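You operate a simulated robot arm through the tools that you are given. There is no shell and no other tool. Be economical: measure what you need, move in short steps, check, and stop when the job is done.

You are at the controls of a simulated two-armed robot. One attempt, no reset.

TASK
Move the vase to the table, dust the sill and put vase and duster back.
Fine: hold the holder still while you pull the duster out.

Only the result counts: the job must be done as asked and must still hold three seconds after the hand-in. Knocking over, shifting, dropping, spilling or breaking anything else fails it.

THE ROBOT
Two 7-joint arms with two-finger parallel grippers on one trunk that stands fixed in place. Base frame: the origin is at the foot of the trunk, x ahead of it, y to its left, z up. Units: cm, degrees, N and s.
The left shoulder is at [6, 18.9, 120.3], the right one opposite. With the tool pointing down near the work surface each hand reaches from about 10 to 50 cm from the base axis, measured 20 degrees to its own side. Payload 3.43 kg a hand.
The TCP of each hand is the grasp point between the finger pads, 3 cm short of the fingertips. In the tool frame z runs along the fingers and y along their closing line. Largest opening 9.4 cm; finger width 2.8, thickness 1; the body of the gripper, 5 by 9.6 cm, starts 5.5 cm behind the TCP.
Orientation is told as [roll, pitch, yaw] about the base's x, y, z axes, in that order, counted from this pose: with the fingers straight down and closing along the base's y, the tool's x points along the base's -x, its y along +y and its z along -z.

THE INTERFACE
- The arms move only by the tool apply_moves. It takes "left_moves", "right_moves" or both (then of equal length, played together; a hand with none holds still); each is a list of rows, each an object (a shift or turn left out is 0, a gripper value left out holds the last) with "translation": the shift along the tool's x, y, z in cm, a list of three; "rot": the turn, a rotation vector about the tool's x, y, z in degrees, a list of three. In form: [{"translation": [dx, dy, dz], "rot": [wx, wy, wz]}, ...]. A call has 1 to 12 rows; each row shifts and turns the commanded pose from where the row before left it, along the tool's axes as they then stand. "left_claw" and "right_claw" are, for a hand that has rows, the opening in per cent of the stroke, from 0 (shut) to 100 (fully open), set as the call begins (left out, the last holds). Each row takes 0.2 s and may step no farther than 5 cm and 8.6 degrees from the row before; otherwise, or with a gripper value out of range, the whole call is refused. Where a pose cannot be reached the arm comes as near as it can. A force on the tool above 60 N (or 10 N above the force at the start of the call, whichever is more), or a blocked arm, ends the call early, and 0.2 s more pass. The fingers move at their own pace (about 15.3 cm/s each) and stop on an object; they squeeze with about 41 N. The grip force told is the motor's: it shows also when the fingers shut on nothing. Time passes only in rows, and 0.2 s behind the last, so rows that do not move let the fingers close. The reply holds the time, the measured pose of the TCP, the force on the tool along the base axes, the opening and the grip force, in the units named above and with some noise, and new pictures: "pictures" is both (left out), scene, wrist or none (wrist: the cameras of the hands that moved).
- Cameras (640 x 400 px; columns grow to the right, rows downward): "scene" is now at [1.03, -2.9, 174.73]; the picture's right is [-0.30, -0.95, 0.00], its down [-0.84, 0.26, -0.48] and it looks along [0.46, -0.14, -0.88] (base axes); focal length 365 px, centre (320, 200). "left" rides on the left gripper at [-3.7, 0, -5.8] in its tool frame; the picture's right is [0.00, -1.00, 0.00], its down [0.97, 0.00, -0.24] and it looks along [0.24, 0.00, 0.97] (tool axes); focal length 218 px, centre (320, 200). "right" rides on the right gripper at [-3.7, 0, -5.8] in its tool frame; the picture's right is [0.00, -1.00, 0.00], its down [0.97, 0.00, -0.24] and it looks along [0.24, 0.00, 0.97] (tool axes); focal length 218 px, centre (320, 200).
- lift_body(by): slides the trunk up (or, below 0, down) by that many cm; the arms and the scene camera ride with it, the base frame stays. It gives what a move gives, with no picture.
- measure_at(camera, pixels): there is no depth. For up to 12 entries [column, row, z] of the newest picture of that camera ("zoom" is the newest enlarged one), the place [x, y] in the base frame at which the ray of that pixel passes the height z, good to about 0.2 cm, but the place of the scene camera against the robot may be out by one fixed shift of up to 2.5 cm in any direction. No time passes.
- close_up(camera, box): a new picture of the part [left, top, right, bottom] of that camera's present view, enlarged. No time passes.
- close_job(): hands the job in; it is judged then, once.

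Go step by step. Measure first, check grasps and placings, and put right what went wrong. The budget is 80 turns and 120 pictures, counting those below and the enlarged ones. Unless the task says otherwise, let go and move clear before handing in, and close with one line.

The tools are called after "Call:" as name(argument=value, ...) on one line, values as JSON. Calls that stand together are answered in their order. apply_moves: Moves the arms, as the interface text tells. Its arguments: {"type":"object","properties":{"left_moves":{"type":"array","items":{"type":"object","properties":{"translation":{"type":"array","items":{"type":"number"}},"rot":{"type":"array","items":{"type":"number"}}}}},"left_claw":{"type":"number"},"right_moves":{"type":"array","items":{"type":"object","properties":{"translation":{"type":"array","items":{"type":"number"}},"rot":{"type":"array","items":{"type":"number"}}}}},"right_claw":{"type":"number"},"pictures":{"type":"string","enum":["both","scene","wrist","none"]}},"required":[]} The other tools are called the same way: lift_body (by) slides the trunk up or down; measure_at (camera, pixels) gives the place at which the rays of pixels pass given heights; close_up (camera, box) takes an enlarged picture of a part of a camera's view; close_job () hands the job in.

At the start:

```text
clock: 0.0
left_ee_pos: [41.24, 2.84, 121.31]
left_ee_rot: [0.0, 0.1, 0.0]
left_force: [-0.2, 0.1, 0.9]
left_finger_gap: 9.41
left_grip_force: 0.0
right_ee_pos: [30.56, -27.79, 126.52]
right_ee_rot: [0.0, 0.1, 0.0]
right_force: [-0.3, 0.2, 1.2]
right_finger_gap: 9.41
right_grip_force: 0.2
trunk travel left (down, up): [-87.5, 11.5]
```

scene: 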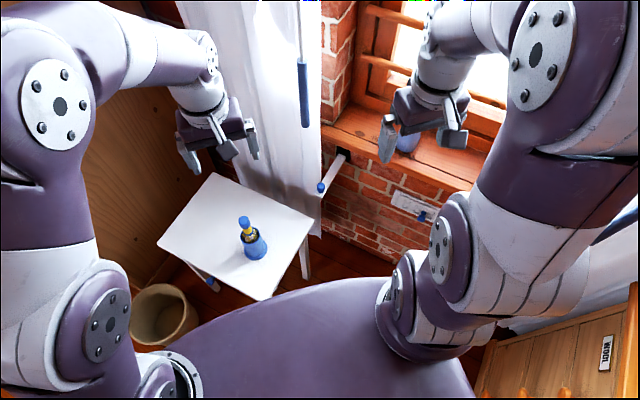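
right: 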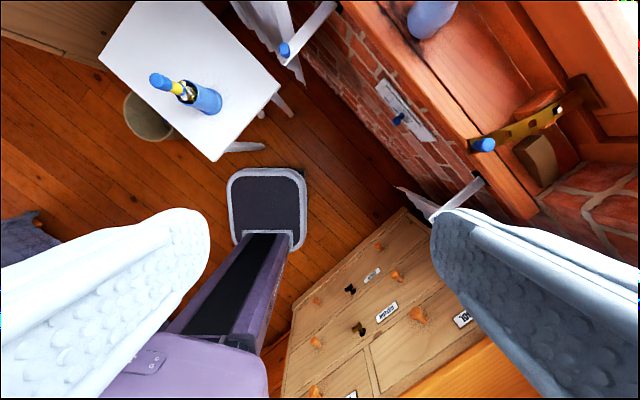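
left: 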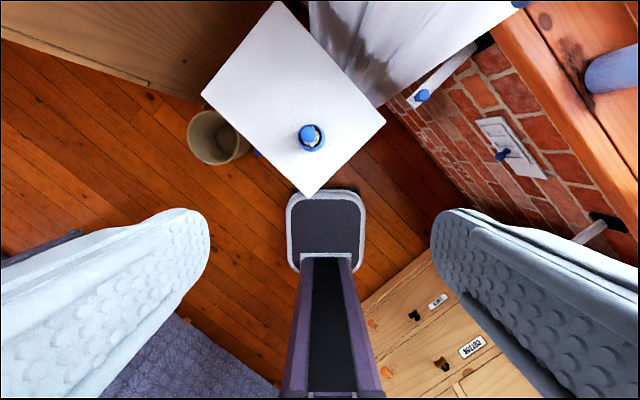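

The scene shows a white table with the duster holder near (253,240) and the blue vase on the sill near (407,140), partly behind the right hand. I'll enlarge both.

Call:
close_up(camera="scene", box=[150, 160, 350, 300])

Call:
close_up(camera="scene", box=[300, 0, 520, 240])

Call:
close_up(camera="right", box=[280, 0, 640, 225])

Call:
measure_at(camera="left", pixels=[[311, 138, 62], [311, 138, 80], [277, 2, 62], [203, 95, 62], [385, 122, 62], [310, 196, 62], [600, 75, 80], [600, 75, 90], [600, 75, 100], [640, 40, 90]])

Call:
measure_at(camera="right", pixels=[[155, 80, 80], [210, 100, 62], [205, 2, 62], [100, 53, 62], [280, 83, 62], [213, 160, 62], [415, 30, 80], [415, 30, 90], [415, 30, 100], [470, 125, 90], [535, 215, 90]])

```text
2.86 times, centred on (250, 230) of scene
```

zoom: 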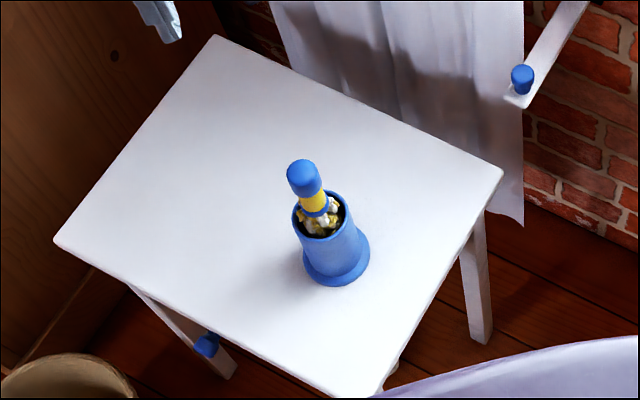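

```text
1.67 times, centred on (410, 120) of scene
```

zoom: 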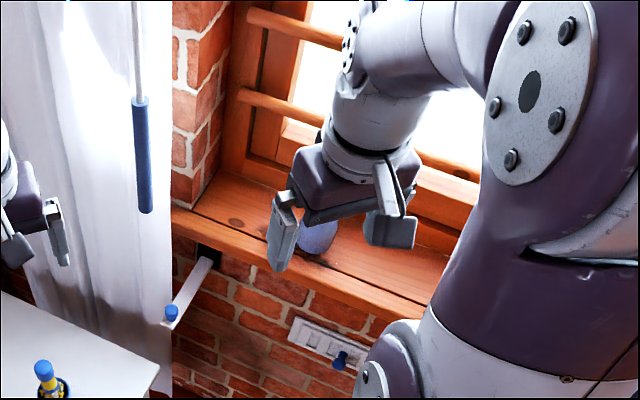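

```text
1.78 times, centred on (460, 112) of right
```

zoom: 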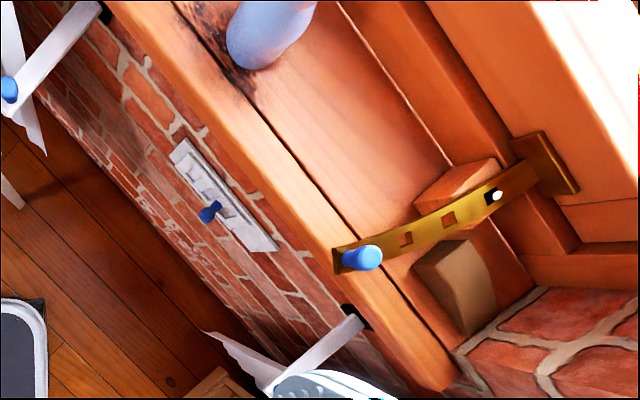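

```text
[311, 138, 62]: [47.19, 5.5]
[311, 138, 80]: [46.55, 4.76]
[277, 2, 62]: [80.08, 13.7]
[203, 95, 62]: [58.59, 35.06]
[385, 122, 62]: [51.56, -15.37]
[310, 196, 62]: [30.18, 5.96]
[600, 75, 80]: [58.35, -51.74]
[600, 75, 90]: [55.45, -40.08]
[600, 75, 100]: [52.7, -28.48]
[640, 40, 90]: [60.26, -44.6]
```

```text
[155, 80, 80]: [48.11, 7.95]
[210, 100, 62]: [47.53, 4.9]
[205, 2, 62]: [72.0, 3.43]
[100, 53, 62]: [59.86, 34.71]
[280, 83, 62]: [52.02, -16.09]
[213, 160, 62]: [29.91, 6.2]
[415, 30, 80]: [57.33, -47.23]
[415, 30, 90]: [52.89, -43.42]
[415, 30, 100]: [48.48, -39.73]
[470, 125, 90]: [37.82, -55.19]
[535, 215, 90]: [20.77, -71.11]
```

Table corners come out near (30,6), (52,-16), (59,35) and (80,14), and the holder is near (47,5). The vase is cut off in the wrist views, so I'll shift the right hand forward and to the right to look down on the sill.

Call:
apply_moves(right_moves=[{"translation": [-3, -3, -1]}, {"translation": [-3, -3, -1]}, {"translation": [-3, -3, -1]}, {"translation": [0, -3, 0]}, {"translation": [0, 0, 0]}])

```text
clock: 1.2
left_ee_pos: [41.28, 2.85, 121.4]
left_ee_rot: [0.1, 0.1, 0.1]
left_force: [0.5, 1.3, 0.7]
left_finger_gap: 9.41
left_grip_force: 0.1
right_ee_pos: [38.34, -39.49, 125.99]
right_ee_rot: [0.0, 0.0, 0.0]
right_force: [-0.1, -0.4, 0.0]
right_finger_gap: 9.4
right_grip_force: 0.1
right hand out of reach, approached as far as the arm can: row 2, 3, 4
trunk travel left (down, up): [-87.5, 11.5]
```

scene: 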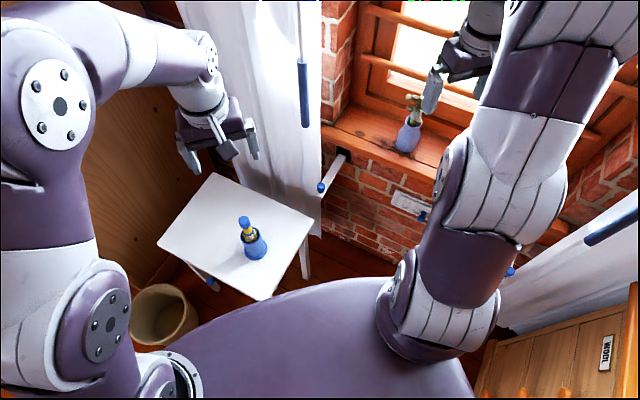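
right: 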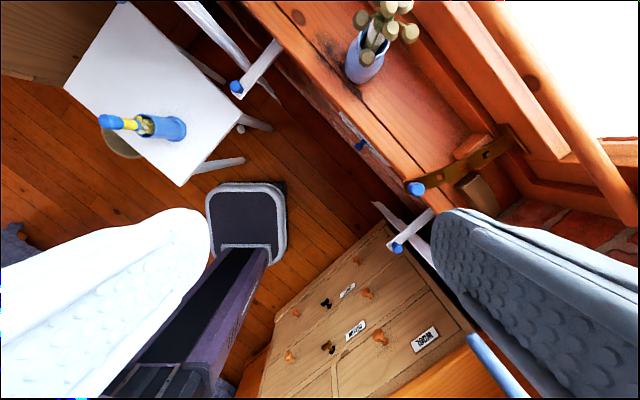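

Now the vase with its flowers is visible: scene (407,135), right camera (365,60). I'll enlarge both and measure.

Call:
close_up(camera="right", box=[260, 0, 580, 200])

Call:
close_up(camera="scene", box=[320, 70, 480, 190])

Call:
measure_at(camera="right", pixels=[[360, 75, 80], [360, 75, 85], [360, 75, 90], [250, 5, 85], [432, 210, 85], [480, 110, 85], [417, 188, 85]])

Call:
measure_at(camera="scene", pixels=[[404, 148, 80], [404, 148, 85], [404, 148, 90], [253, 252, 62], [322, 128, 85], [449, 181, 85], [213, 173, 62], [312, 218, 62], [258, 300, 62]])

```text
2.00 times, centred on (420, 100) of right
```

zoom: 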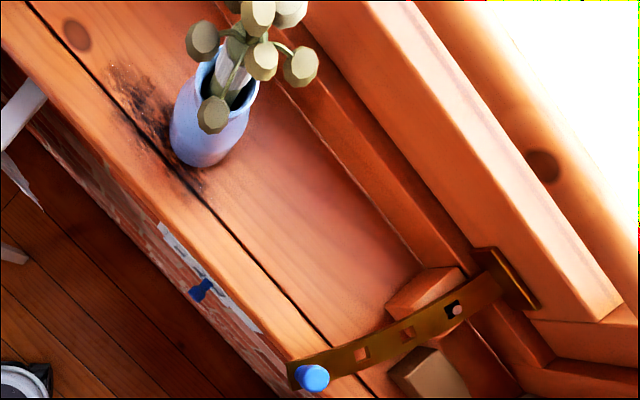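

```text
3.33 times, centred on (400, 130) of scene
```

zoom: 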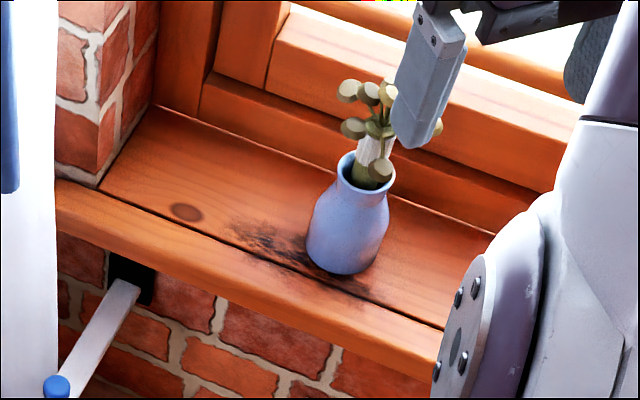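

```text
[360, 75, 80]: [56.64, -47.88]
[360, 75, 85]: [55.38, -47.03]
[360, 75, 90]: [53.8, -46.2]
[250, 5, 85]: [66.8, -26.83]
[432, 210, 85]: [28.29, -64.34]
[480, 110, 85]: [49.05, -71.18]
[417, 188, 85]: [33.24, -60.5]
```

```text
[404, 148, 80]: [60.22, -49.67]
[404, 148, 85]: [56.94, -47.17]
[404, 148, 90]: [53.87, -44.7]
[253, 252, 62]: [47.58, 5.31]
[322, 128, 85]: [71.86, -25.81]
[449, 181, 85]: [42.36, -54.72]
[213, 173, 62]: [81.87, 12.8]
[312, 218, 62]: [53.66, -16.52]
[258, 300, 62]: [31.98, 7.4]
```

The dust is the dark patch left of and beneath the vase, and the knot on the sill shows in both views. I'll triangulate sill height from the knot and the vase base.

Call:
measure_at(camera="right", pixels=[[298.5, 17.5, 75], [298.5, 17.5, 80], [298.5, 17.5, 85], [298.5, 17.5, 90], [362, 82, 80], [362, 82, 85], [318, 40, 80], [318, 40, 85], [370, 40, 100], [370, 40, 95], [405, 188, 62], [237, 88, 80]])

Call:
measure_at(camera="scene", pixels=[[375.8, 133.6, 75], [375.8, 133.6, 80], [375.8, 133.6, 85], [375.8, 133.6, 90], [424, 152, 80], [424, 152, 85], [391, 139, 80], [391, 139, 85], [431, 126, 100], [431, 126, 95], [321, 188, 80]])

```text
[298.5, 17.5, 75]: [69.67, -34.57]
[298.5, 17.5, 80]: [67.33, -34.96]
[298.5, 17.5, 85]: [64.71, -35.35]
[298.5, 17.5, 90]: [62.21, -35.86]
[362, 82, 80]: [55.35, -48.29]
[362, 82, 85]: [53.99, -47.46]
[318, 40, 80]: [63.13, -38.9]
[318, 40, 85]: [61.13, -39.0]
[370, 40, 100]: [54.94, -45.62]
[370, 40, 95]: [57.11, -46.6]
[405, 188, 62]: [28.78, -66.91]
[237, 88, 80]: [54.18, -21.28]
```

```text
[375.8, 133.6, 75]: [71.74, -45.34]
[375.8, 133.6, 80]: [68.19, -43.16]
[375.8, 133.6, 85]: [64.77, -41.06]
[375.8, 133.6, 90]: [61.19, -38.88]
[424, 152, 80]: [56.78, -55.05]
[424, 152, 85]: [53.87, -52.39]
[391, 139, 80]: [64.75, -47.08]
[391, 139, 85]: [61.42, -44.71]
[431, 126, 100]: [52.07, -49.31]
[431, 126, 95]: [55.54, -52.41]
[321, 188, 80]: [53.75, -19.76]
```

Triangulating puts the sill at about z≈89–90, the vase near (54.5,-45.5), and the sill front edge running diagonally (outward normal about yaw -45°). I'll turn the right tool to yaw ≈-42° and pitch it to near horizontal for a side grasp.

Call:
apply_moves(right_moves=[{"translation": [0, 0, 3], "rot": [0, 0, 7]}, {"translation": [0, 0, 3], "rot": [0, 0, 7]}, {"translation": [0, 0, 3], "rot": [0, 0, 7]}, {"translation": [0, 0, 3], "rot": [0, 0, 7]}, {"translation": [0, 0, 3], "rot": [0, 0, 7]}, {"translation": [0, 0, 3], "rot": [0, 0, 7]}, {"rot": [0, -8.4, 0]}, {"rot": [0, -8.4, 0]}, {"rot": [0, -8.4, 0]}, {"rot": [0, -8.4, 0]}, {"rot": [0, -8.4, 0]}, {"rot": [0, -8.4, 0]}])

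```text
clock: 3.8
left_ee_pos: [41.12, 2.87, 121.53]
left_ee_rot: [0.0, -0.1, 0.0]
left_force: [0.3, 0.6, 0.2]
left_finger_gap: 9.39
left_grip_force: 0.2
right_ee_pos: [37.43, -39.68, 108.04]
right_ee_rot: [-3.3, -43.4, -41.0]
right_force: [-0.5, 0.6, 0.3]
right_finger_gap: 9.42
right_grip_force: 0.0
right hand out of reach, approached as far as the arm can: row 10, 11
trunk travel left (down, up): [-87.5, 11.5]
```

scene: 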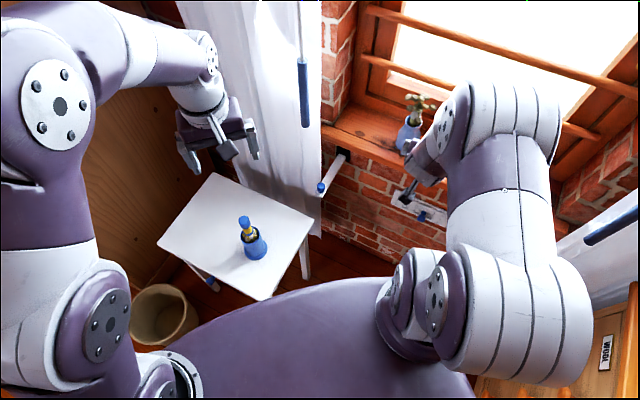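
right: 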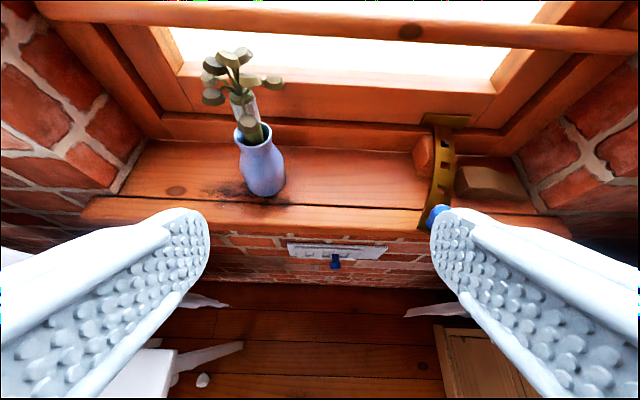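

Pitch is now about -43° and the wrist view shows the vase (263,165), knot (175,190) and dust around (235,185) clearly. I'll measure with several heights to fix the sill plane.

Call:
measure_at(camera="right", pixels=[[175, 190, 86], [175, 190, 90], [175, 190, 94], [266, 195, 88], [266, 195, 91], [440, 215, 91], [82, 215, 89], [200, 188, 89], [420, 228, 89], [147, 140, 89]])

Call:
close_up(camera="right", box=[80, 30, 400, 230])

```text
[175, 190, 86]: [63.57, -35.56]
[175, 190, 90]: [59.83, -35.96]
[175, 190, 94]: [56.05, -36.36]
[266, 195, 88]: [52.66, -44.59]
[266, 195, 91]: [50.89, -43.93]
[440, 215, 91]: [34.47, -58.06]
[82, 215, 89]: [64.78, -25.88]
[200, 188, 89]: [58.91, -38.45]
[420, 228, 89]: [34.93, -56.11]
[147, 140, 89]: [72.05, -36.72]
```

```text
2.00 times, centred on (240, 130) of right
```

zoom: 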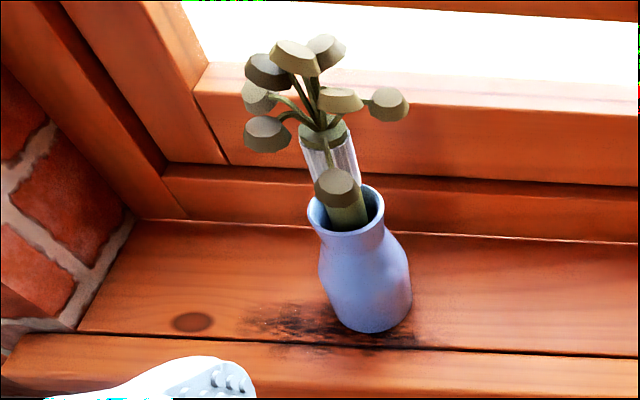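

Combining views, the sill top is at z≈85 and the vase axis is near (55.3,-46.5). I'll advance and lower the right hand to a pre-grasp point, then finish the pitch.

Call:
apply_moves(right_moves=[{"translation": [0.6, 1.7, 3.5]}, {"translation": [0.6, 1.7, 3.5]}, {"translation": [0.6, 1.7, 3.5]}, {"translation": [0.6, 1.7, 3.5]}, {"rot": [0, -8, 0]}, {"rot": [0, -8, 0]}, {"rot": [0, 0, 0]}], pictures="wrist")

```text
clock: 5.4
left_ee_pos: [41.22, 2.8, 121.34]
left_ee_rot: [0.0, 0.0, -0.1]
left_force: [-0.3, -0.9, 0.2]
left_finger_gap: 9.41
left_grip_force: 0.2
right_ee_pos: [47.62, -40.71, 95.89]
right_ee_rot: [-4.6, -59.3, -39.4]
right_force: [0.5, -0.2, 0.4]
right_finger_gap: 9.39
right_grip_force: 0.0
trunk travel left (down, up): [-87.5, 11.5]
```

right: 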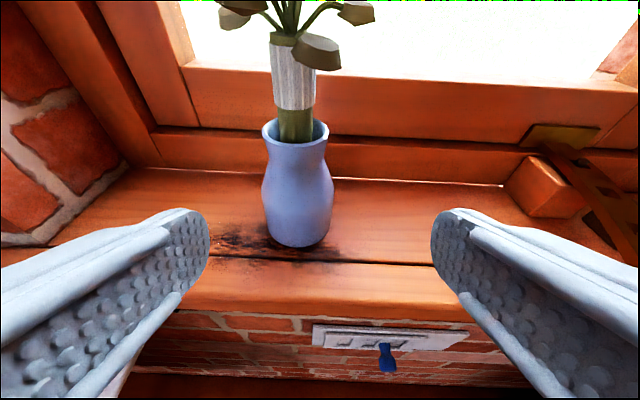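

The vase stands upright in view with base at (299,246) and body about 70 px wide. I'll measure base and dust extents from this view.

Call:
measure_at(camera="right", pixels=[[299, 236, 85], [299, 247, 85], [299, 247, 84], [296, 135, 95], [296, 135, 97], [296, 135, 99], [210, 240, 85], [345, 255, 85], [345, 268, 85], [230, 230, 85], [85, 226, 85], [520, 260, 85]])

Call:
close_up(camera="right", box=[190, 100, 430, 270])

```text
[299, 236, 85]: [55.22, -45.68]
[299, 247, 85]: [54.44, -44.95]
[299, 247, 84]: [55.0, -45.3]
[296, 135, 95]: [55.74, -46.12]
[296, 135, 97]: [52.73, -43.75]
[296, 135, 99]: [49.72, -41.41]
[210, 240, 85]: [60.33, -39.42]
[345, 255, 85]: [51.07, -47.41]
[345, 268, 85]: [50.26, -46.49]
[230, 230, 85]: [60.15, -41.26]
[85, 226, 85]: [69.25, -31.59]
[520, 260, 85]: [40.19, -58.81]
```

```text
2.35 times, centred on (310, 185) of right
```

zoom: 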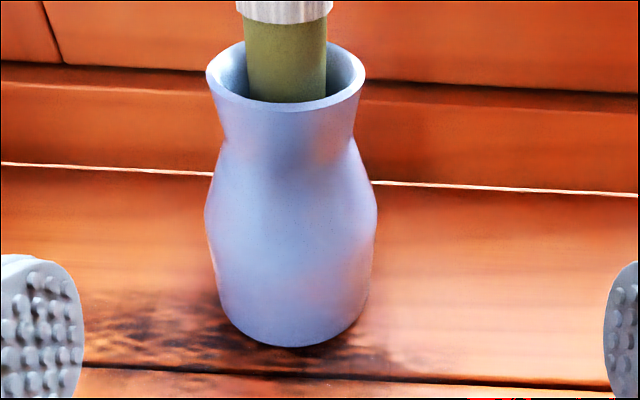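

Vase axis is about (55.4,-45.9), base z≈85, rim z≈95; the dust runs from about (60,-40) to (50.5,-47). I'll level the tool, centre it and lower to z≈89.5 in front of the vase.

Call:
apply_moves(right_moves=[{"translation": [0, 0.9, 0], "rot": [0, -7, 0]}, {"translation": [0, 0.9, 0], "rot": [0, -7, 0]}, {"rot": [0, 0, 2.6]}, {"translation": [2, 0, 0.6]}, {"translation": [2, 0, 0.6]}, {"translation": [2.1, 0, 0.6]}, {}], pictures="wrist")

```text
clock: 7.0
left_ee_pos: [41.24, 2.87, 121.39]
left_ee_rot: [0.0, 0.1, 0.1]
left_force: [-0.8, 0.3, -0.4]
left_finger_gap: 9.4
left_grip_force: 0.0
right_ee_pos: [50.79, -39.98, 89.05]
right_ee_rot: [0.4, -73.1, -44.3]
right_force: [0.5, -0.1, -0.1]
right_finger_gap: 9.39
right_grip_force: 0.0
right hand out of reach, approached as far as the arm can: row 2
trunk travel left (down, up): [-87.5, 11.5]
```

right: 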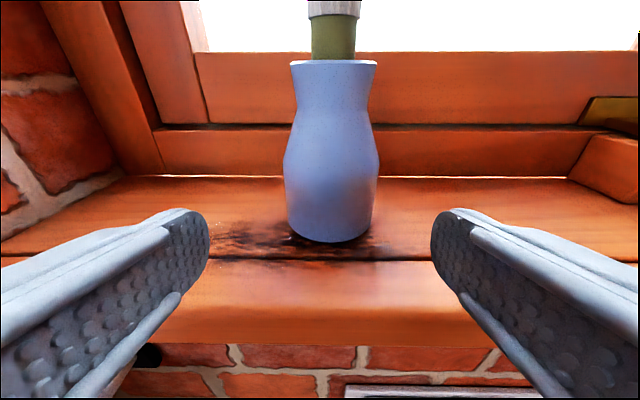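

The vase sits nearly centred (col 330) between the fingers. I'll move forward ~7.3 cm with 0.7 cm to the right.

Call:
apply_moves(right_moves=[{"translation": [-0.8, -0.25, 1.8]}, {"translation": [-0.6, -0.25, 1.8]}, {"translation": [-0.6, -0.2, 1.8]}, {"translation": [-0.5, 0, 1.6]}, {}])

```text
clock: 8.2
left_ee_pos: [41.15, 2.84, 121.5]
left_ee_rot: [0.0, 0.0, 0.0]
left_force: [0.0, 0.1, 0.2]
left_finger_gap: 9.41
left_grip_force: 0.2
right_ee_pos: [55.42, -45.69, 89.51]
right_ee_rot: [0.3, -73.3, -44.5]
right_force: [-0.1, -0.6, -0.7]
right_finger_gap: 9.4
right_grip_force: 0.1
trunk travel left (down, up): [-87.5, 11.5]
```

scene: 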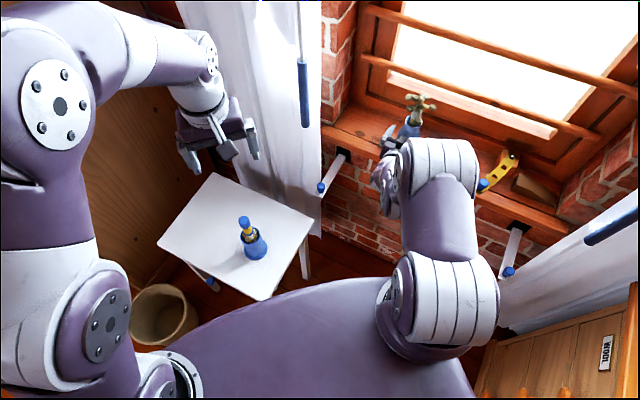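
right: 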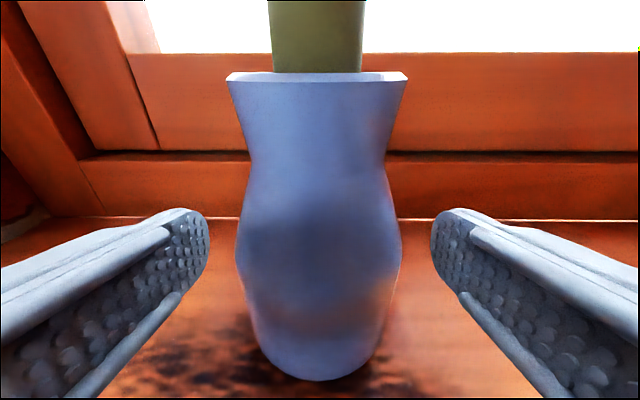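

The vase is centred at col 318, but its apparent width (165 px) suggests its axis is still a few cm ahead of the TCP. I'll measure the base again from here.

Call:
measure_at(camera="right", pixels=[[316, 380, 85], [316, 380, 84], [316, 380, 83], [316, 380, 82], [250, 320, 84], [380, 320, 84], [320, 76, 95], [237, 250, 89], [402, 250, 89]])

Call:
close_up(camera="scene", box=[360, 80, 450, 200])

```text
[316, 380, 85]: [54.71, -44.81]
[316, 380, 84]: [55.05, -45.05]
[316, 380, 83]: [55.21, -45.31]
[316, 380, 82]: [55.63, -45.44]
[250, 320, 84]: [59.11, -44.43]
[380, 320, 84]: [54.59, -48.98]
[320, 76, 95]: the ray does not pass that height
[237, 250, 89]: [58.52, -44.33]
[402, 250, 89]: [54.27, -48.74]
```

```text
3.33 times, centred on (405, 140) of scene
```

zoom: 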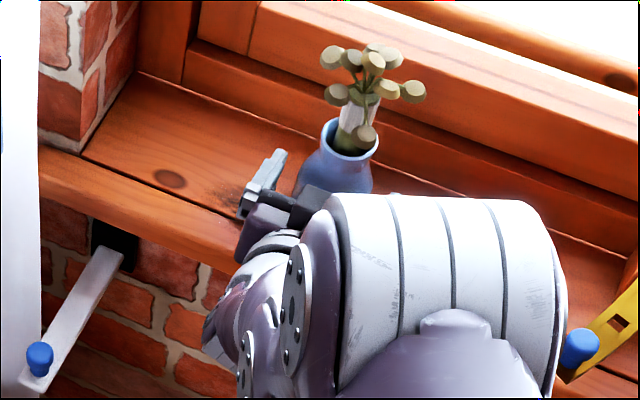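

Base edges give a vase axis of about (57,-46.8), so I need ~1.9 cm more forward before closing.

Call:
apply_moves(right_moves=[{"translation": [-0.3, 0, 0.9]}, {"translation": [-0.3, 0, 0.9]}, {}], pictures="wrist")

Call:
apply_moves(right_moves=[{}, {}, {}], right_claw=0, pictures="wrist")

```text
clock: 9.0
left_ee_pos: [41.21, 2.83, 121.38]
left_ee_rot: [-0.1, 0.0, 0.0]
left_force: [-0.2, -0.1, 0.0]
left_finger_gap: 9.38
left_grip_force: 0.0
right_ee_pos: [56.77, -47.14, 89.39]
right_ee_rot: [0.3, -73.3, -44.3]
right_force: [0.7, 0.2, 0.4]
right_finger_gap: 9.41
right_grip_force: 0.0
trunk travel left (down, up): [-87.5, 11.5]
```

right: 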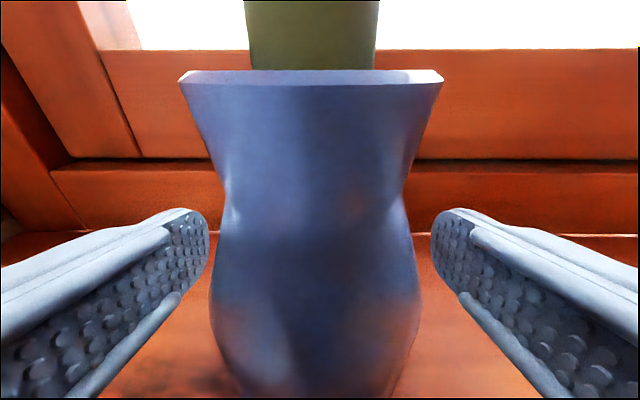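

```text
clock: 9.8
left_ee_pos: [41.2, 2.8, 121.44]
left_ee_rot: [0.0, 0.0, 0.1]
left_force: [0.4, 1.0, 0.1]
left_finger_gap: 9.43
left_grip_force: 0.1
right_ee_pos: [56.86, -47.22, 89.32]
right_ee_rot: [0.5, -73.2, -44.6]
right_force: [-0.5, -0.3, 1.1]
right_finger_gap: 6.52
right_grip_force: 40.7
trunk travel left (down, up): [-87.5, 11.5]
```

right: 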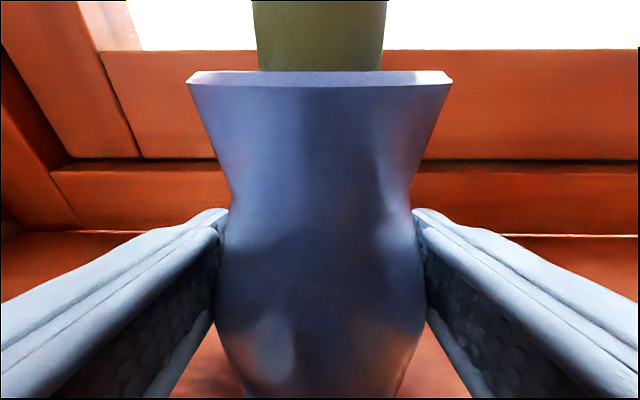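

Grip is firm at 6.5 cm gap (grasp pose 56.9,-47.2,89.3 noted for the return). I'll lift the vase gently straight up and back off the sill.

Call:
apply_moves(right_moves=[{"translation": [-1, 0, -0.3]}, {"translation": [-1.9, 0, -0.58]}, {"translation": [-1.9, 0, -0.58]}, {"translation": [-1.9, 0, -0.58]}, {"translation": [-1.4, 0, -0.42]}, {"translation": [0.6, 0, -2]}, {"translation": [0.9, 0, -2.8]}, {"translation": [0.9, 0, -2.8]}, {"translation": [0.9, 0, -2.8]}, {"translation": [0.9, 0, -2.8]}, {"translation": [0.6, 0, -2]}, {}])

```text
clock: 12.4
left_ee_pos: [41.22, 2.85, 121.47]
left_ee_rot: [0.0, 0.0, 0.1]
left_force: [-0.3, -1.0, 0.8]
left_finger_gap: 9.4
left_grip_force: 0.1
right_ee_pos: [51.63, -38.95, 97.06]
right_ee_rot: [0.4, -73.0, -44.4]
right_force: [0.1, 1.1, -2.6]
right_finger_gap: 6.51
right_grip_force: 41.4
right hand out of reach, approached as far as the arm can: row 9, 10, 11
trunk travel left (down, up): [-87.5, 11.5]
```

scene: 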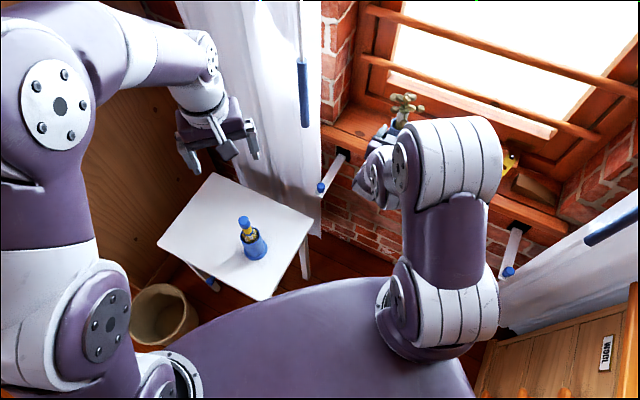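
right: 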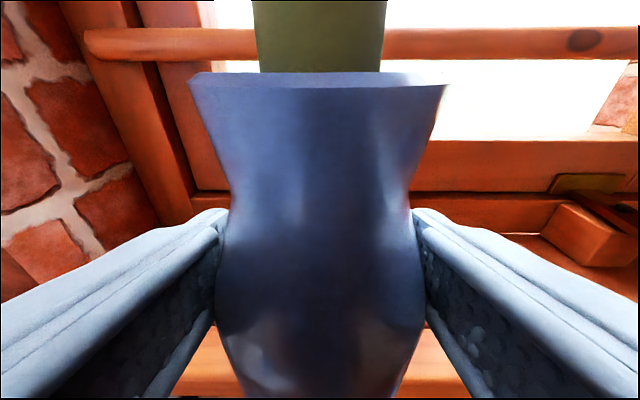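

The arm is folded near its limit when retreating straight back, so I'll move the vase left and slightly down instead; the vase has just about cleared the sill edge.

Call:
apply_moves(right_moves=[{"translation": [0, 1.8, -1.0]}, {"translation": [0.5, 1.8, -1.6]}, {"translation": [1.0, 1.8, -1.6]}, {}], pictures="scene")

```text
clock: 13.4
left_ee_pos: [41.1, 2.83, 121.34]
left_ee_rot: [0.1, 0.0, 0.0]
left_force: [-0.7, -1.5, -0.1]
left_finger_gap: 9.42
left_grip_force: 0.2
right_ee_pos: [53.77, -32.43, 96.25]
right_ee_rot: [0.4, -73.1, -44.4]
right_force: [-0.2, 0.5, -3.5]
right_finger_gap: 6.51
right_grip_force: 40.7
right hand out of reach, approached as far as the arm can: row 2, 3
trunk travel left (down, up): [-87.5, 11.5]
```

scene: 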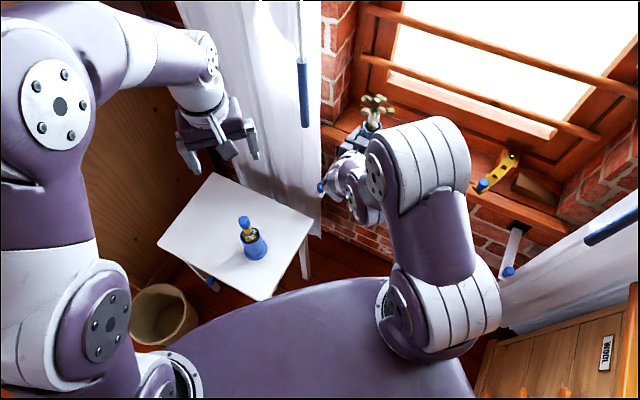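

Now the vase is clear of the sill edge. I'll go down and back together, which unfolds the arm.

Call:
apply_moves(right_moves=[{"translation": [2.3, 0.3, 0]}, {"translation": [2.3, 0.3, -0.7]}, {"translation": [2.3, 0.3, -0.7]}, {"translation": [2.0, 0, -1.5]}, {}], pictures="none")

```text
clock: 14.6
left_ee_pos: [41.26, 2.86, 121.37]
left_ee_rot: [0.0, -0.1, 0.0]
left_force: [-0.6, -0.8, -0.5]
left_finger_gap: 9.43
left_grip_force: 0.1
right_ee_pos: [54.84, -31.79, 90.26]
right_ee_rot: [0.7, -72.1, -44.5]
right_force: [-0.5, -0.1, -2.1]
right_finger_gap: 6.5
right_grip_force: 40.9
right hand out of reach, approached as far as the arm can: row 1, 2, 3, 4
trunk travel left (down, up): [-87.5, 11.5]
```

Reach was limited again, probably because the hand heading (-45°) is twisted too far from the arm's direction. I'll yaw the hand left about the vertical, keeping the vase upright.

Call:
apply_moves(right_moves=[{"rot": [-6.7, 0, -2.0]}, {"rot": [-6.7, 0, -2.0]}, {"rot": [-6.7, 0, -2.0]}, {"rot": [-6.7, 0, -2.0]}, {}], pictures="scene")

```text
clock: 15.8
left_ee_pos: [41.25, 2.79, 121.41]
left_ee_rot: [0.1, 0.1, 0.0]
left_force: [0.2, -0.4, 0.5]
left_finger_gap: 9.4
left_grip_force: 0.2
right_ee_pos: [55.96, -29.88, 90.83]
right_ee_rot: [-3.7, -73.2, -16.6]
right_force: [0.6, 0.5, -3.6]
right_finger_gap: 6.5
right_grip_force: 40.7
right hand out of reach, approached as far as the arm can: row 3, 4
trunk travel left (down, up): [-87.5, 11.5]
```

scene: 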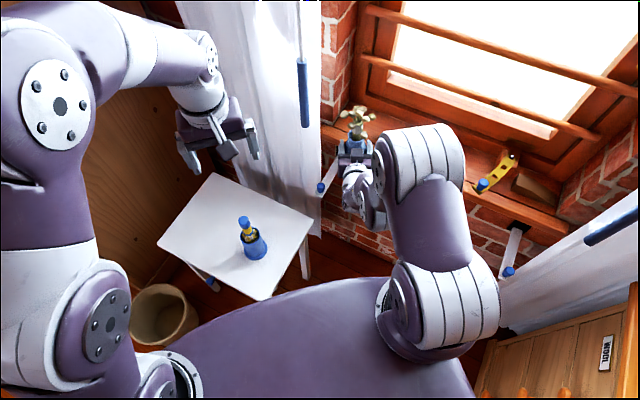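

It's the elbow's folding limit, so I'll raise the trunk to put the shoulder higher above the hand.

Call:
lift_body(by=11)

Call:
apply_moves(right_moves=[{"translation": [2.0, 0, 0.6]}, {"translation": [2.0, 0, 0.6]}, {"translation": [2.0, 0, 0.6]}, {}], pictures="none")

```text
clock: 17.2
left_ee_pos: [41.15, 2.9, 132.33]
left_ee_rot: [0.0, 0.0, 0.0]
left_force: [0.1, 0.5, 0.4]
left_finger_gap: 9.38
left_grip_force: 0.0
right_ee_pos: [56.01, -29.83, 101.63]
right_ee_rot: [-3.8, -73.1, -16.6]
right_force: [-0.4, 0.6, -2.5]
right_finger_gap: 6.52
right_grip_force: 40.7
trunk travel left (down, up): [-98.5, 0.5]
```

```text
clock: 18.2
left_ee_pos: [41.11, 2.8, 132.39]
left_ee_rot: [0.0, 0.0, 0.0]
left_force: [0.3, 0.8, -0.1]
left_finger_gap: 9.41
left_grip_force: 0.1
right_ee_pos: [55.97, -29.94, 95.53]
right_ee_rot: [-5.3, -73.1, -15.3]
right_force: [-0.9, -0.3, -3.4]
right_finger_gap: 6.49
right_grip_force: 40.9
trunk travel left (down, up): [-98.5, 0.5]
```

That worked, and commanded and measured moves now agree. I'll carry the vase back and left toward the table, staying high.

Call:
apply_moves(right_moves=[{"translation": [0.8, 1.2, -1.3]}, {"translation": [1.3, 1.9, -2.2]}, {"translation": [1.3, 1.9, -2.2]}, {"translation": [1.3, 1.9, -2.2]}, {"translation": [1.3, 1.9, -2.2]}, {"translation": [1.0, 1.6, -1.9]}, {"translation": [0.6, 1.0, -1.2]}, {}], pictures="scene")

```text
clock: 20.0
left_ee_pos: [41.29, 2.98, 132.33]
left_ee_rot: [0.0, 0.1, 0.0]
left_force: [0.2, 0.1, 0.7]
left_finger_gap: 9.41
left_grip_force: 0.0
right_ee_pos: [55.85, -15.41, 90.37]
right_ee_rot: [-3.8, -72.9, -16.5]
right_force: [0.2, -0.2, -2.2]
right_finger_gap: 6.53
right_grip_force: 40.7
right hand out of reach, approached as far as the arm can: row 2, 3, 4, 5, 6, 7
trunk travel left (down, up): [-98.5, 0.5]
```

scene: 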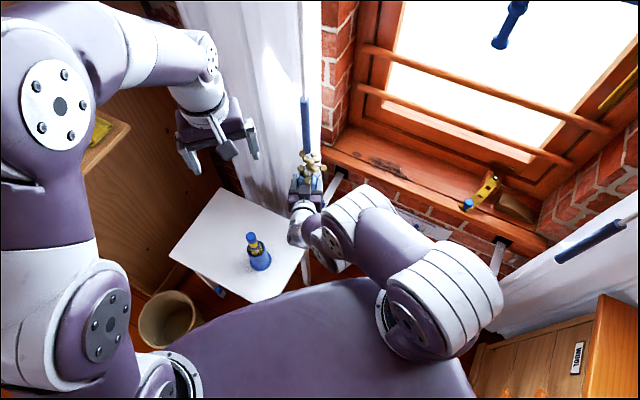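

The hand is stuck at x≈56 (wrist limit with the shoulder high), but moving +y works. I'll bring the vase over the table at about (55,-4) and then lower the trunk.

Call:
apply_moves(right_moves=[{"translation": [0.15, 1.5, -0.5]}, {"translation": [0.25, 2.6, -0.9]}, {"translation": [0.25, 2.6, -0.9]}, {"translation": [0.25, 2.6, -0.9]}, {"translation": [0.15, 1.2, -0.4]}, {}], pictures="none")

Call:
lift_body(by=-10)

```text
clock: 20.9
left_ee_pos: [41.27, 3.22, 132.4]
left_ee_rot: [-0.1, 0.0, -0.1]
left_force: [-0.6, -0.2, 0.1]
left_finger_gap: 9.42
left_grip_force: 0.0
right_ee_pos: [64.64, -4.45, 101.18]
right_ee_rot: [38.6, -78.0, -58.8]
right_force: [0.9, 0.5, -2.1]
right_finger_gap: 6.52
right_grip_force: 40.5
trunk travel left (down, up): [-98.5, 0.5]
stopped in row 4 (right hand): the arm was blocked; the commanded pose is now the measured one
```

```text
clock: 22.2
left_ee_pos: [41.22, 2.83, 122.4]
left_ee_rot: [-0.1, 0.0, 0.0]
left_force: [-0.5, 0.9, -0.9]
left_finger_gap: 9.42
left_grip_force: 0.0
right_ee_pos: [64.59, -4.36, 91.34]
right_ee_rot: [39.5, -77.8, -59.8]
right_force: [0.0, 0.8, -2.9]
right_finger_gap: 6.5
right_grip_force: 41.8
trunk travel left (down, up): [-88.5, 10.5]
```

The arm swung unexpectedly and got blocked: now at (64.6,-4.4,91) with roll about 39°. I'll look before doing anything else.

Call:
apply_moves(right_moves=[{}], pictures="both")

Call:
close_up(camera="left", box=[0, 0, 640, 400])

```text
clock: 22.6
left_ee_pos: [41.14, 2.87, 122.39]
left_ee_rot: [0.0, 0.0, 0.0]
left_force: [-0.6, -0.2, -0.2]
left_finger_gap: 9.41
left_grip_force: 0.0
right_ee_pos: [64.67, -4.42, 91.28]
right_ee_rot: [39.3, -78.0, -59.6]
right_force: [-0.2, -0.8, -3.0]
right_finger_gap: 6.5
right_grip_force: 40.9
trunk travel left (down, up): [-88.5, 10.5]
```

scene: 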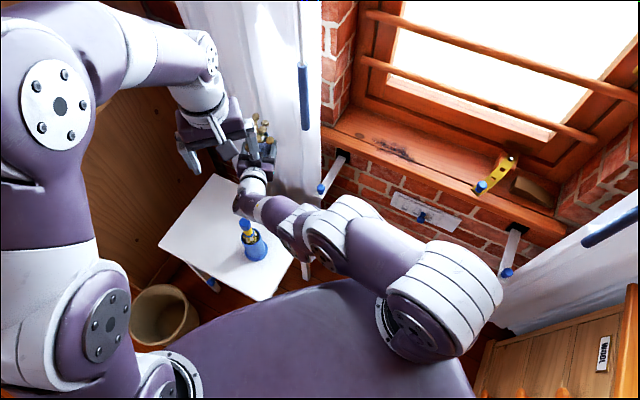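
right: 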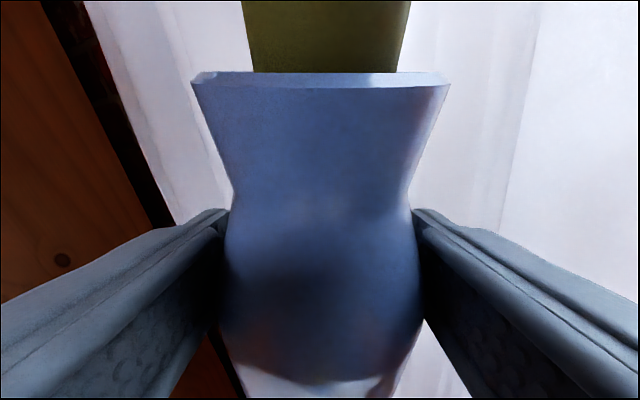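

```text
1.00 times, centred on (320, 200) of left
```

zoom: 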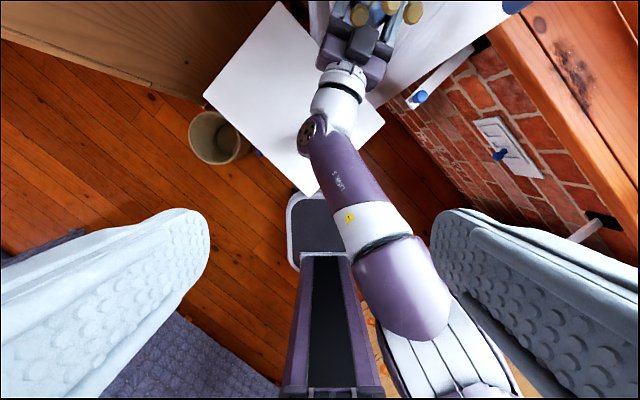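

The vase is still held (6.5 gap), tilted only about 8°; flowers intact, and nothing appears disturbed. I'll level it and yaw the hand left so the wrist clears the duster, backing slightly off the curtain.

Call:
apply_moves(right_moves=[{"translation": [0.3, 0, -1.5], "rot": [0, 0, -7.6]}, {"translation": [0.3, 0, -1.5], "rot": [0, 7.5, 0]}, {"rot": [-7, 0, -2.1]}, {"rot": [-7, 0, -2.1]}, {}], pictures="scene")

```text
clock: 23.8
left_ee_pos: [41.2, 3.07, 122.38]
left_ee_rot: [0.0, 0.0, 0.1]
left_force: [-0.2, 0.5, -0.6]
left_finger_gap: 9.43
left_grip_force: 0.1
right_ee_pos: [62.9, -3.38, 90.7]
right_ee_rot: [0.5, -73.0, -5.4]
right_force: [0.0, -0.2, -2.6]
right_finger_gap: 6.52
right_grip_force: 41.0
right hand out of reach, approached as far as the arm can: row 1
trunk travel left (down, up): [-88.5, 10.5]
```

scene: 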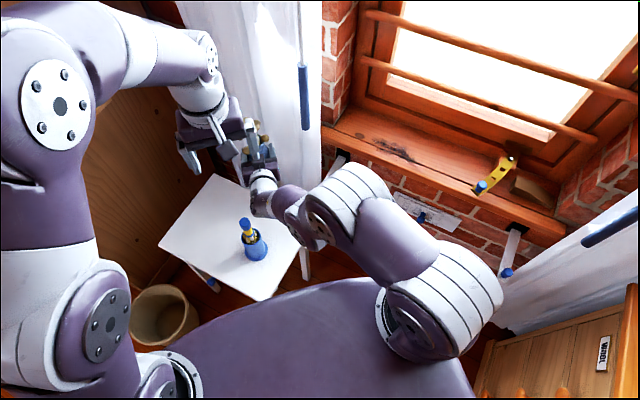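

The vase is level again (pitch -73, roll 0.5). I'll yaw further and back toward the table centre, and move the left hand aside to the left for a better view.

Call:
apply_moves(right_moves=[{"rot": [-7, 0, -2.1]}, {"rot": [-7, 0, -2.1]}, {"translation": [0.5, 0, -1.6]}, {"translation": [0.5, 0, -1.6]}, {"translation": [0.5, 0, -1.6]}, {}], left_moves=[{"translation": [0, 3, 0]}, {"translation": [0, 3, 0]}, {"translation": [0, 3, 0]}, {"translation": [0, 3, 0]}, {"translation": [0, 3, 0]}, {}], pictures="scene")

```text
clock: 25.2
left_ee_pos: [41.31, 17.88, 122.53]
left_ee_rot: [0.0, 0.1, 0.0]
left_force: [-0.4, 0.2, -0.1]
left_finger_gap: 9.43
left_grip_force: 0.0
right_ee_pos: [57.32, -3.02, 90.76]
right_ee_rot: [-1.2, -73.1, 10.5]
right_force: [0.8, -0.2, -2.2]
right_finger_gap: 6.5
right_grip_force: 40.9
right hand out of reach, approached as far as the arm can: row 2
trunk travel left (down, up): [-88.5, 10.5]
```

scene: 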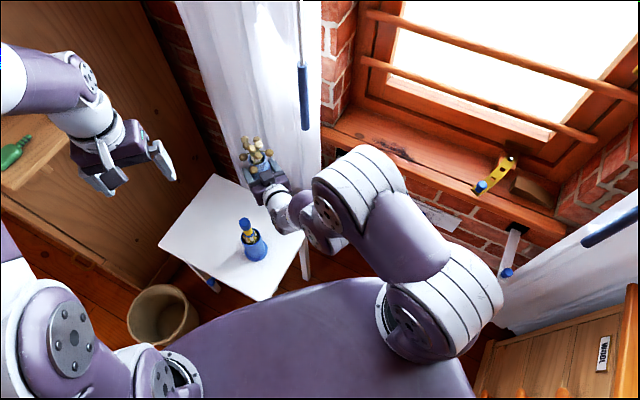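

The vase is at (57.3,-3,90.8), over the table and clear of the holder. I'll lower the trunk 18 cm and inspect.

Call:
lift_body(by=-18)

Call:
apply_moves(right_moves=[{}])

```text
clock: 27.2
left_ee_pos: [41.3, 17.86, 104.41]
left_ee_rot: [-0.1, 0.0, 0.0]
left_force: [0.0, -0.2, -0.5]
left_finger_gap: 9.39
left_grip_force: 0.1
right_ee_pos: [57.22, -2.84, 72.72]
right_ee_rot: [-1.2, -73.1, 10.6]
right_force: [-0.2, -1.0, -2.3]
right_finger_gap: 6.51
right_grip_force: 41.6
trunk travel left (down, up): [-70.5, 28.5]
```

```text
clock: 27.6
left_ee_pos: [41.1, 17.8, 104.42]
left_ee_rot: [-0.1, -0.1, 0.1]
left_force: [-0.4, -0.3, 0.4]
left_finger_gap: 9.4
left_grip_force: 0.0
right_ee_pos: [57.26, -2.85, 72.74]
right_ee_rot: [-1.3, -73.0, 10.7]
right_force: [0.9, 0.1, -2.2]
right_finger_gap: 6.51
right_grip_force: 40.7
trunk travel left (down, up): [-70.5, 28.5]
```

scene: 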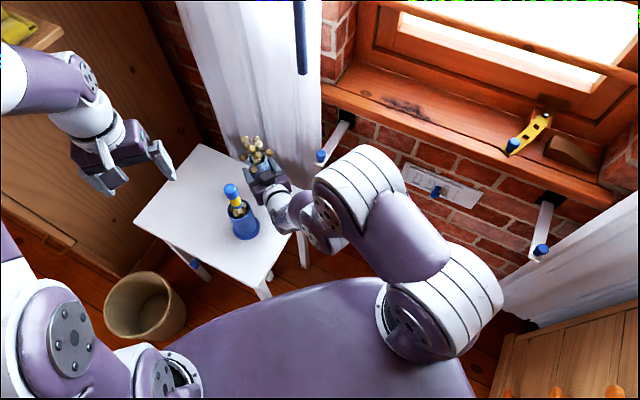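
right: 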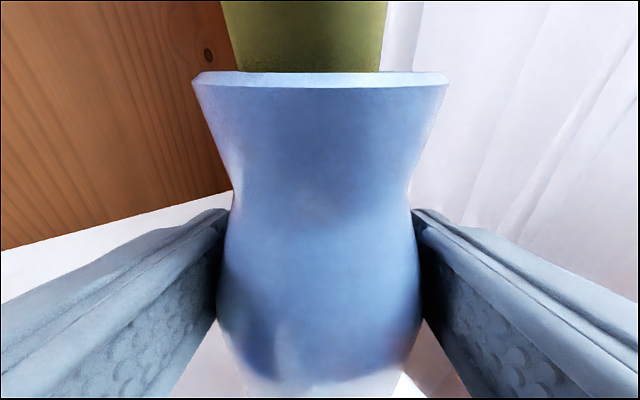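

The vase bottom is about 5–6 cm above the table. I'll check the landing point with the left camera before lowering.

Call:
close_up(camera="scene", box=[120, 110, 340, 310])

Call:
close_up(camera="left", box=[200, 0, 560, 225])

```text
2.00 times, centred on (230, 210) of scene
```

zoom: 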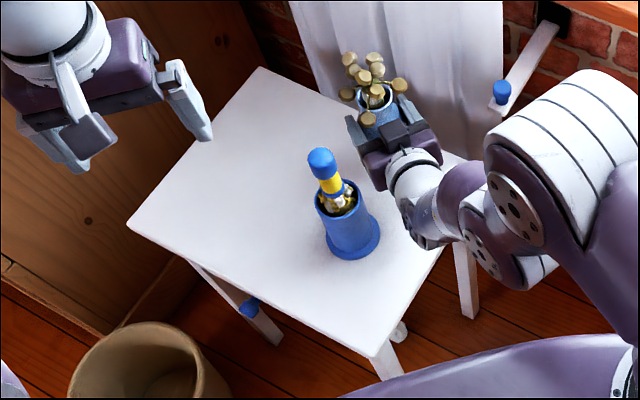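

```text
1.78 times, centred on (380, 112) of left
```

zoom: 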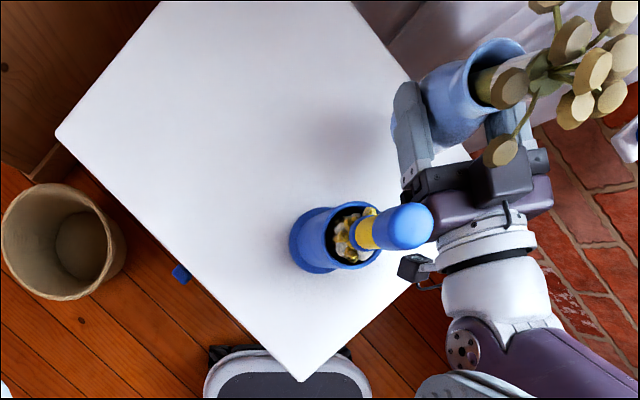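

The landing point looks fine, about 5–6 cm from the edge. I'll yaw 12° more so the retreat misses the holder, then lower.

Call:
apply_moves(right_moves=[{"rot": [-6, 0, -1.8]}, {"rot": [-6, 0, -1.8]}, {"translation": [1.3, 0, 0.4]}, {"translation": [1.3, 0, 0.4]}, {"translation": [1.3, 0, 0.4]}, {"translation": [0.4, 0, 0.12]}, {}], pictures="wrist")

```text
clock: 29.3
left_ee_pos: [40.56, 17.77, 104.8]
left_ee_rot: [0.1, -0.4, 0.1]
left_force: [0.1, 0.6, 0.7]
left_finger_gap: 9.42
left_grip_force: 0.1
right_ee_pos: [57.31, -2.84, 68.87]
right_ee_rot: [-2.1, -73.9, 11.3]
right_force: [-23.0, -18.1, 48.8]
right_finger_gap: 6.51
right_grip_force: 41.4
right hand out of reach, approached as far as the arm can: row 1, 2
trunk travel left (down, up): [-70.5, 28.5]
stopped in row 7 (right hand): the force on the tool passed its limit (the readings are from after the stop); the commanded pose is now the measured one
```

right: 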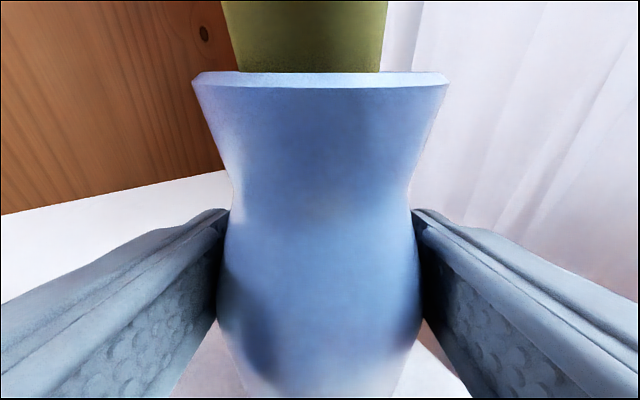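

Contact at z=68.9 with ~49 N upward force. I'll look closely to see whether it's the vase base or something else touching.

Call:
close_up(camera="left", box=[300, 0, 560, 200])

Call:
close_up(camera="scene", box=[200, 120, 360, 260])

```text
2.00 times, centred on (430, 100) of left
```

zoom: 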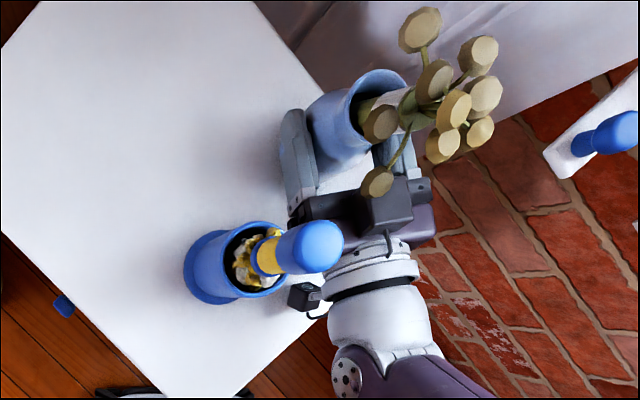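

```text
2.86 times, centred on (280, 190) of scene
```

zoom: 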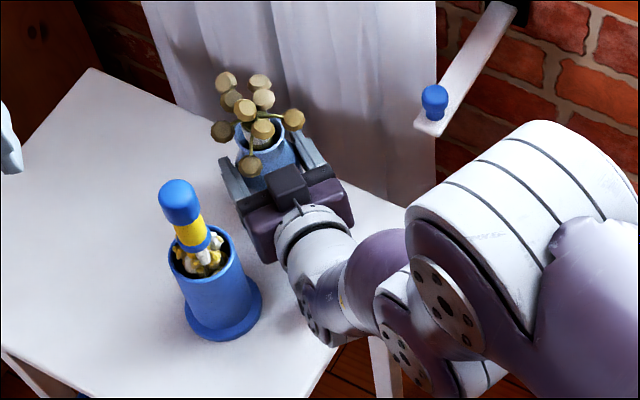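

The wrist link behind the hand looks to be resting on the table edge rather than the vase. I'll raise 2.5 cm and shift to about (51,-6), so the wrist hangs outside the table edge.

Call:
apply_moves(right_moves=[{"translation": [-1.2, 0, -0.36]}, {"translation": [-1.2, 0, -0.36]}, {"translation": [0.65, -0.72, -2.15]}, {"translation": [0.65, -0.72, -2.15]}, {"translation": [0.65, -0.72, -2.15]}, {}], pictures="scene")

Call:
close_up(camera="left", box=[240, 0, 560, 200])

```text
clock: 30.7
left_ee_pos: [41.21, 17.95, 104.52]
left_ee_rot: [0.0, 0.0, 0.0]
left_force: [0.5, 0.0, 0.2]
left_finger_gap: 9.41
left_grip_force: 0.1
right_ee_pos: [53.03, -4.67, 71.71]
right_ee_rot: [-7.1, -73.3, 15.9]
right_force: [0.8, -0.1, -2.6]
right_finger_gap: 6.53
right_grip_force: 41.5
right hand out of reach, approached as far as the arm can: row 3, 4, 5
trunk travel left (down, up): [-70.5, 28.5]
```

scene: 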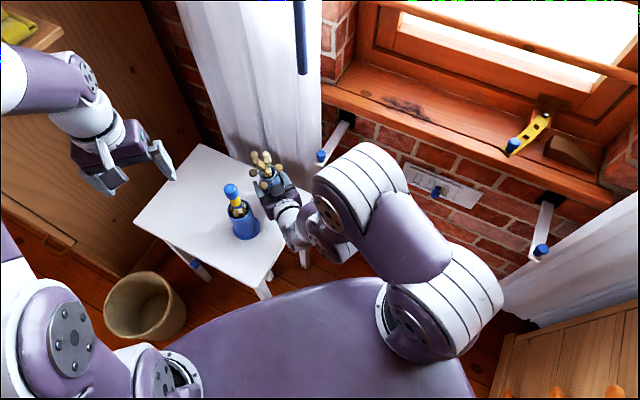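

```text
2.00 times, centred on (400, 100) of left
```

zoom: 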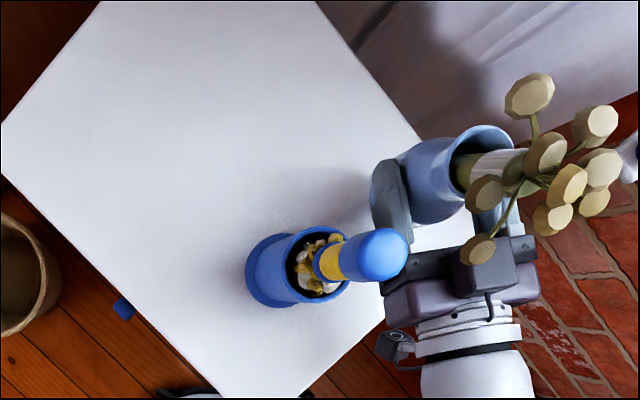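

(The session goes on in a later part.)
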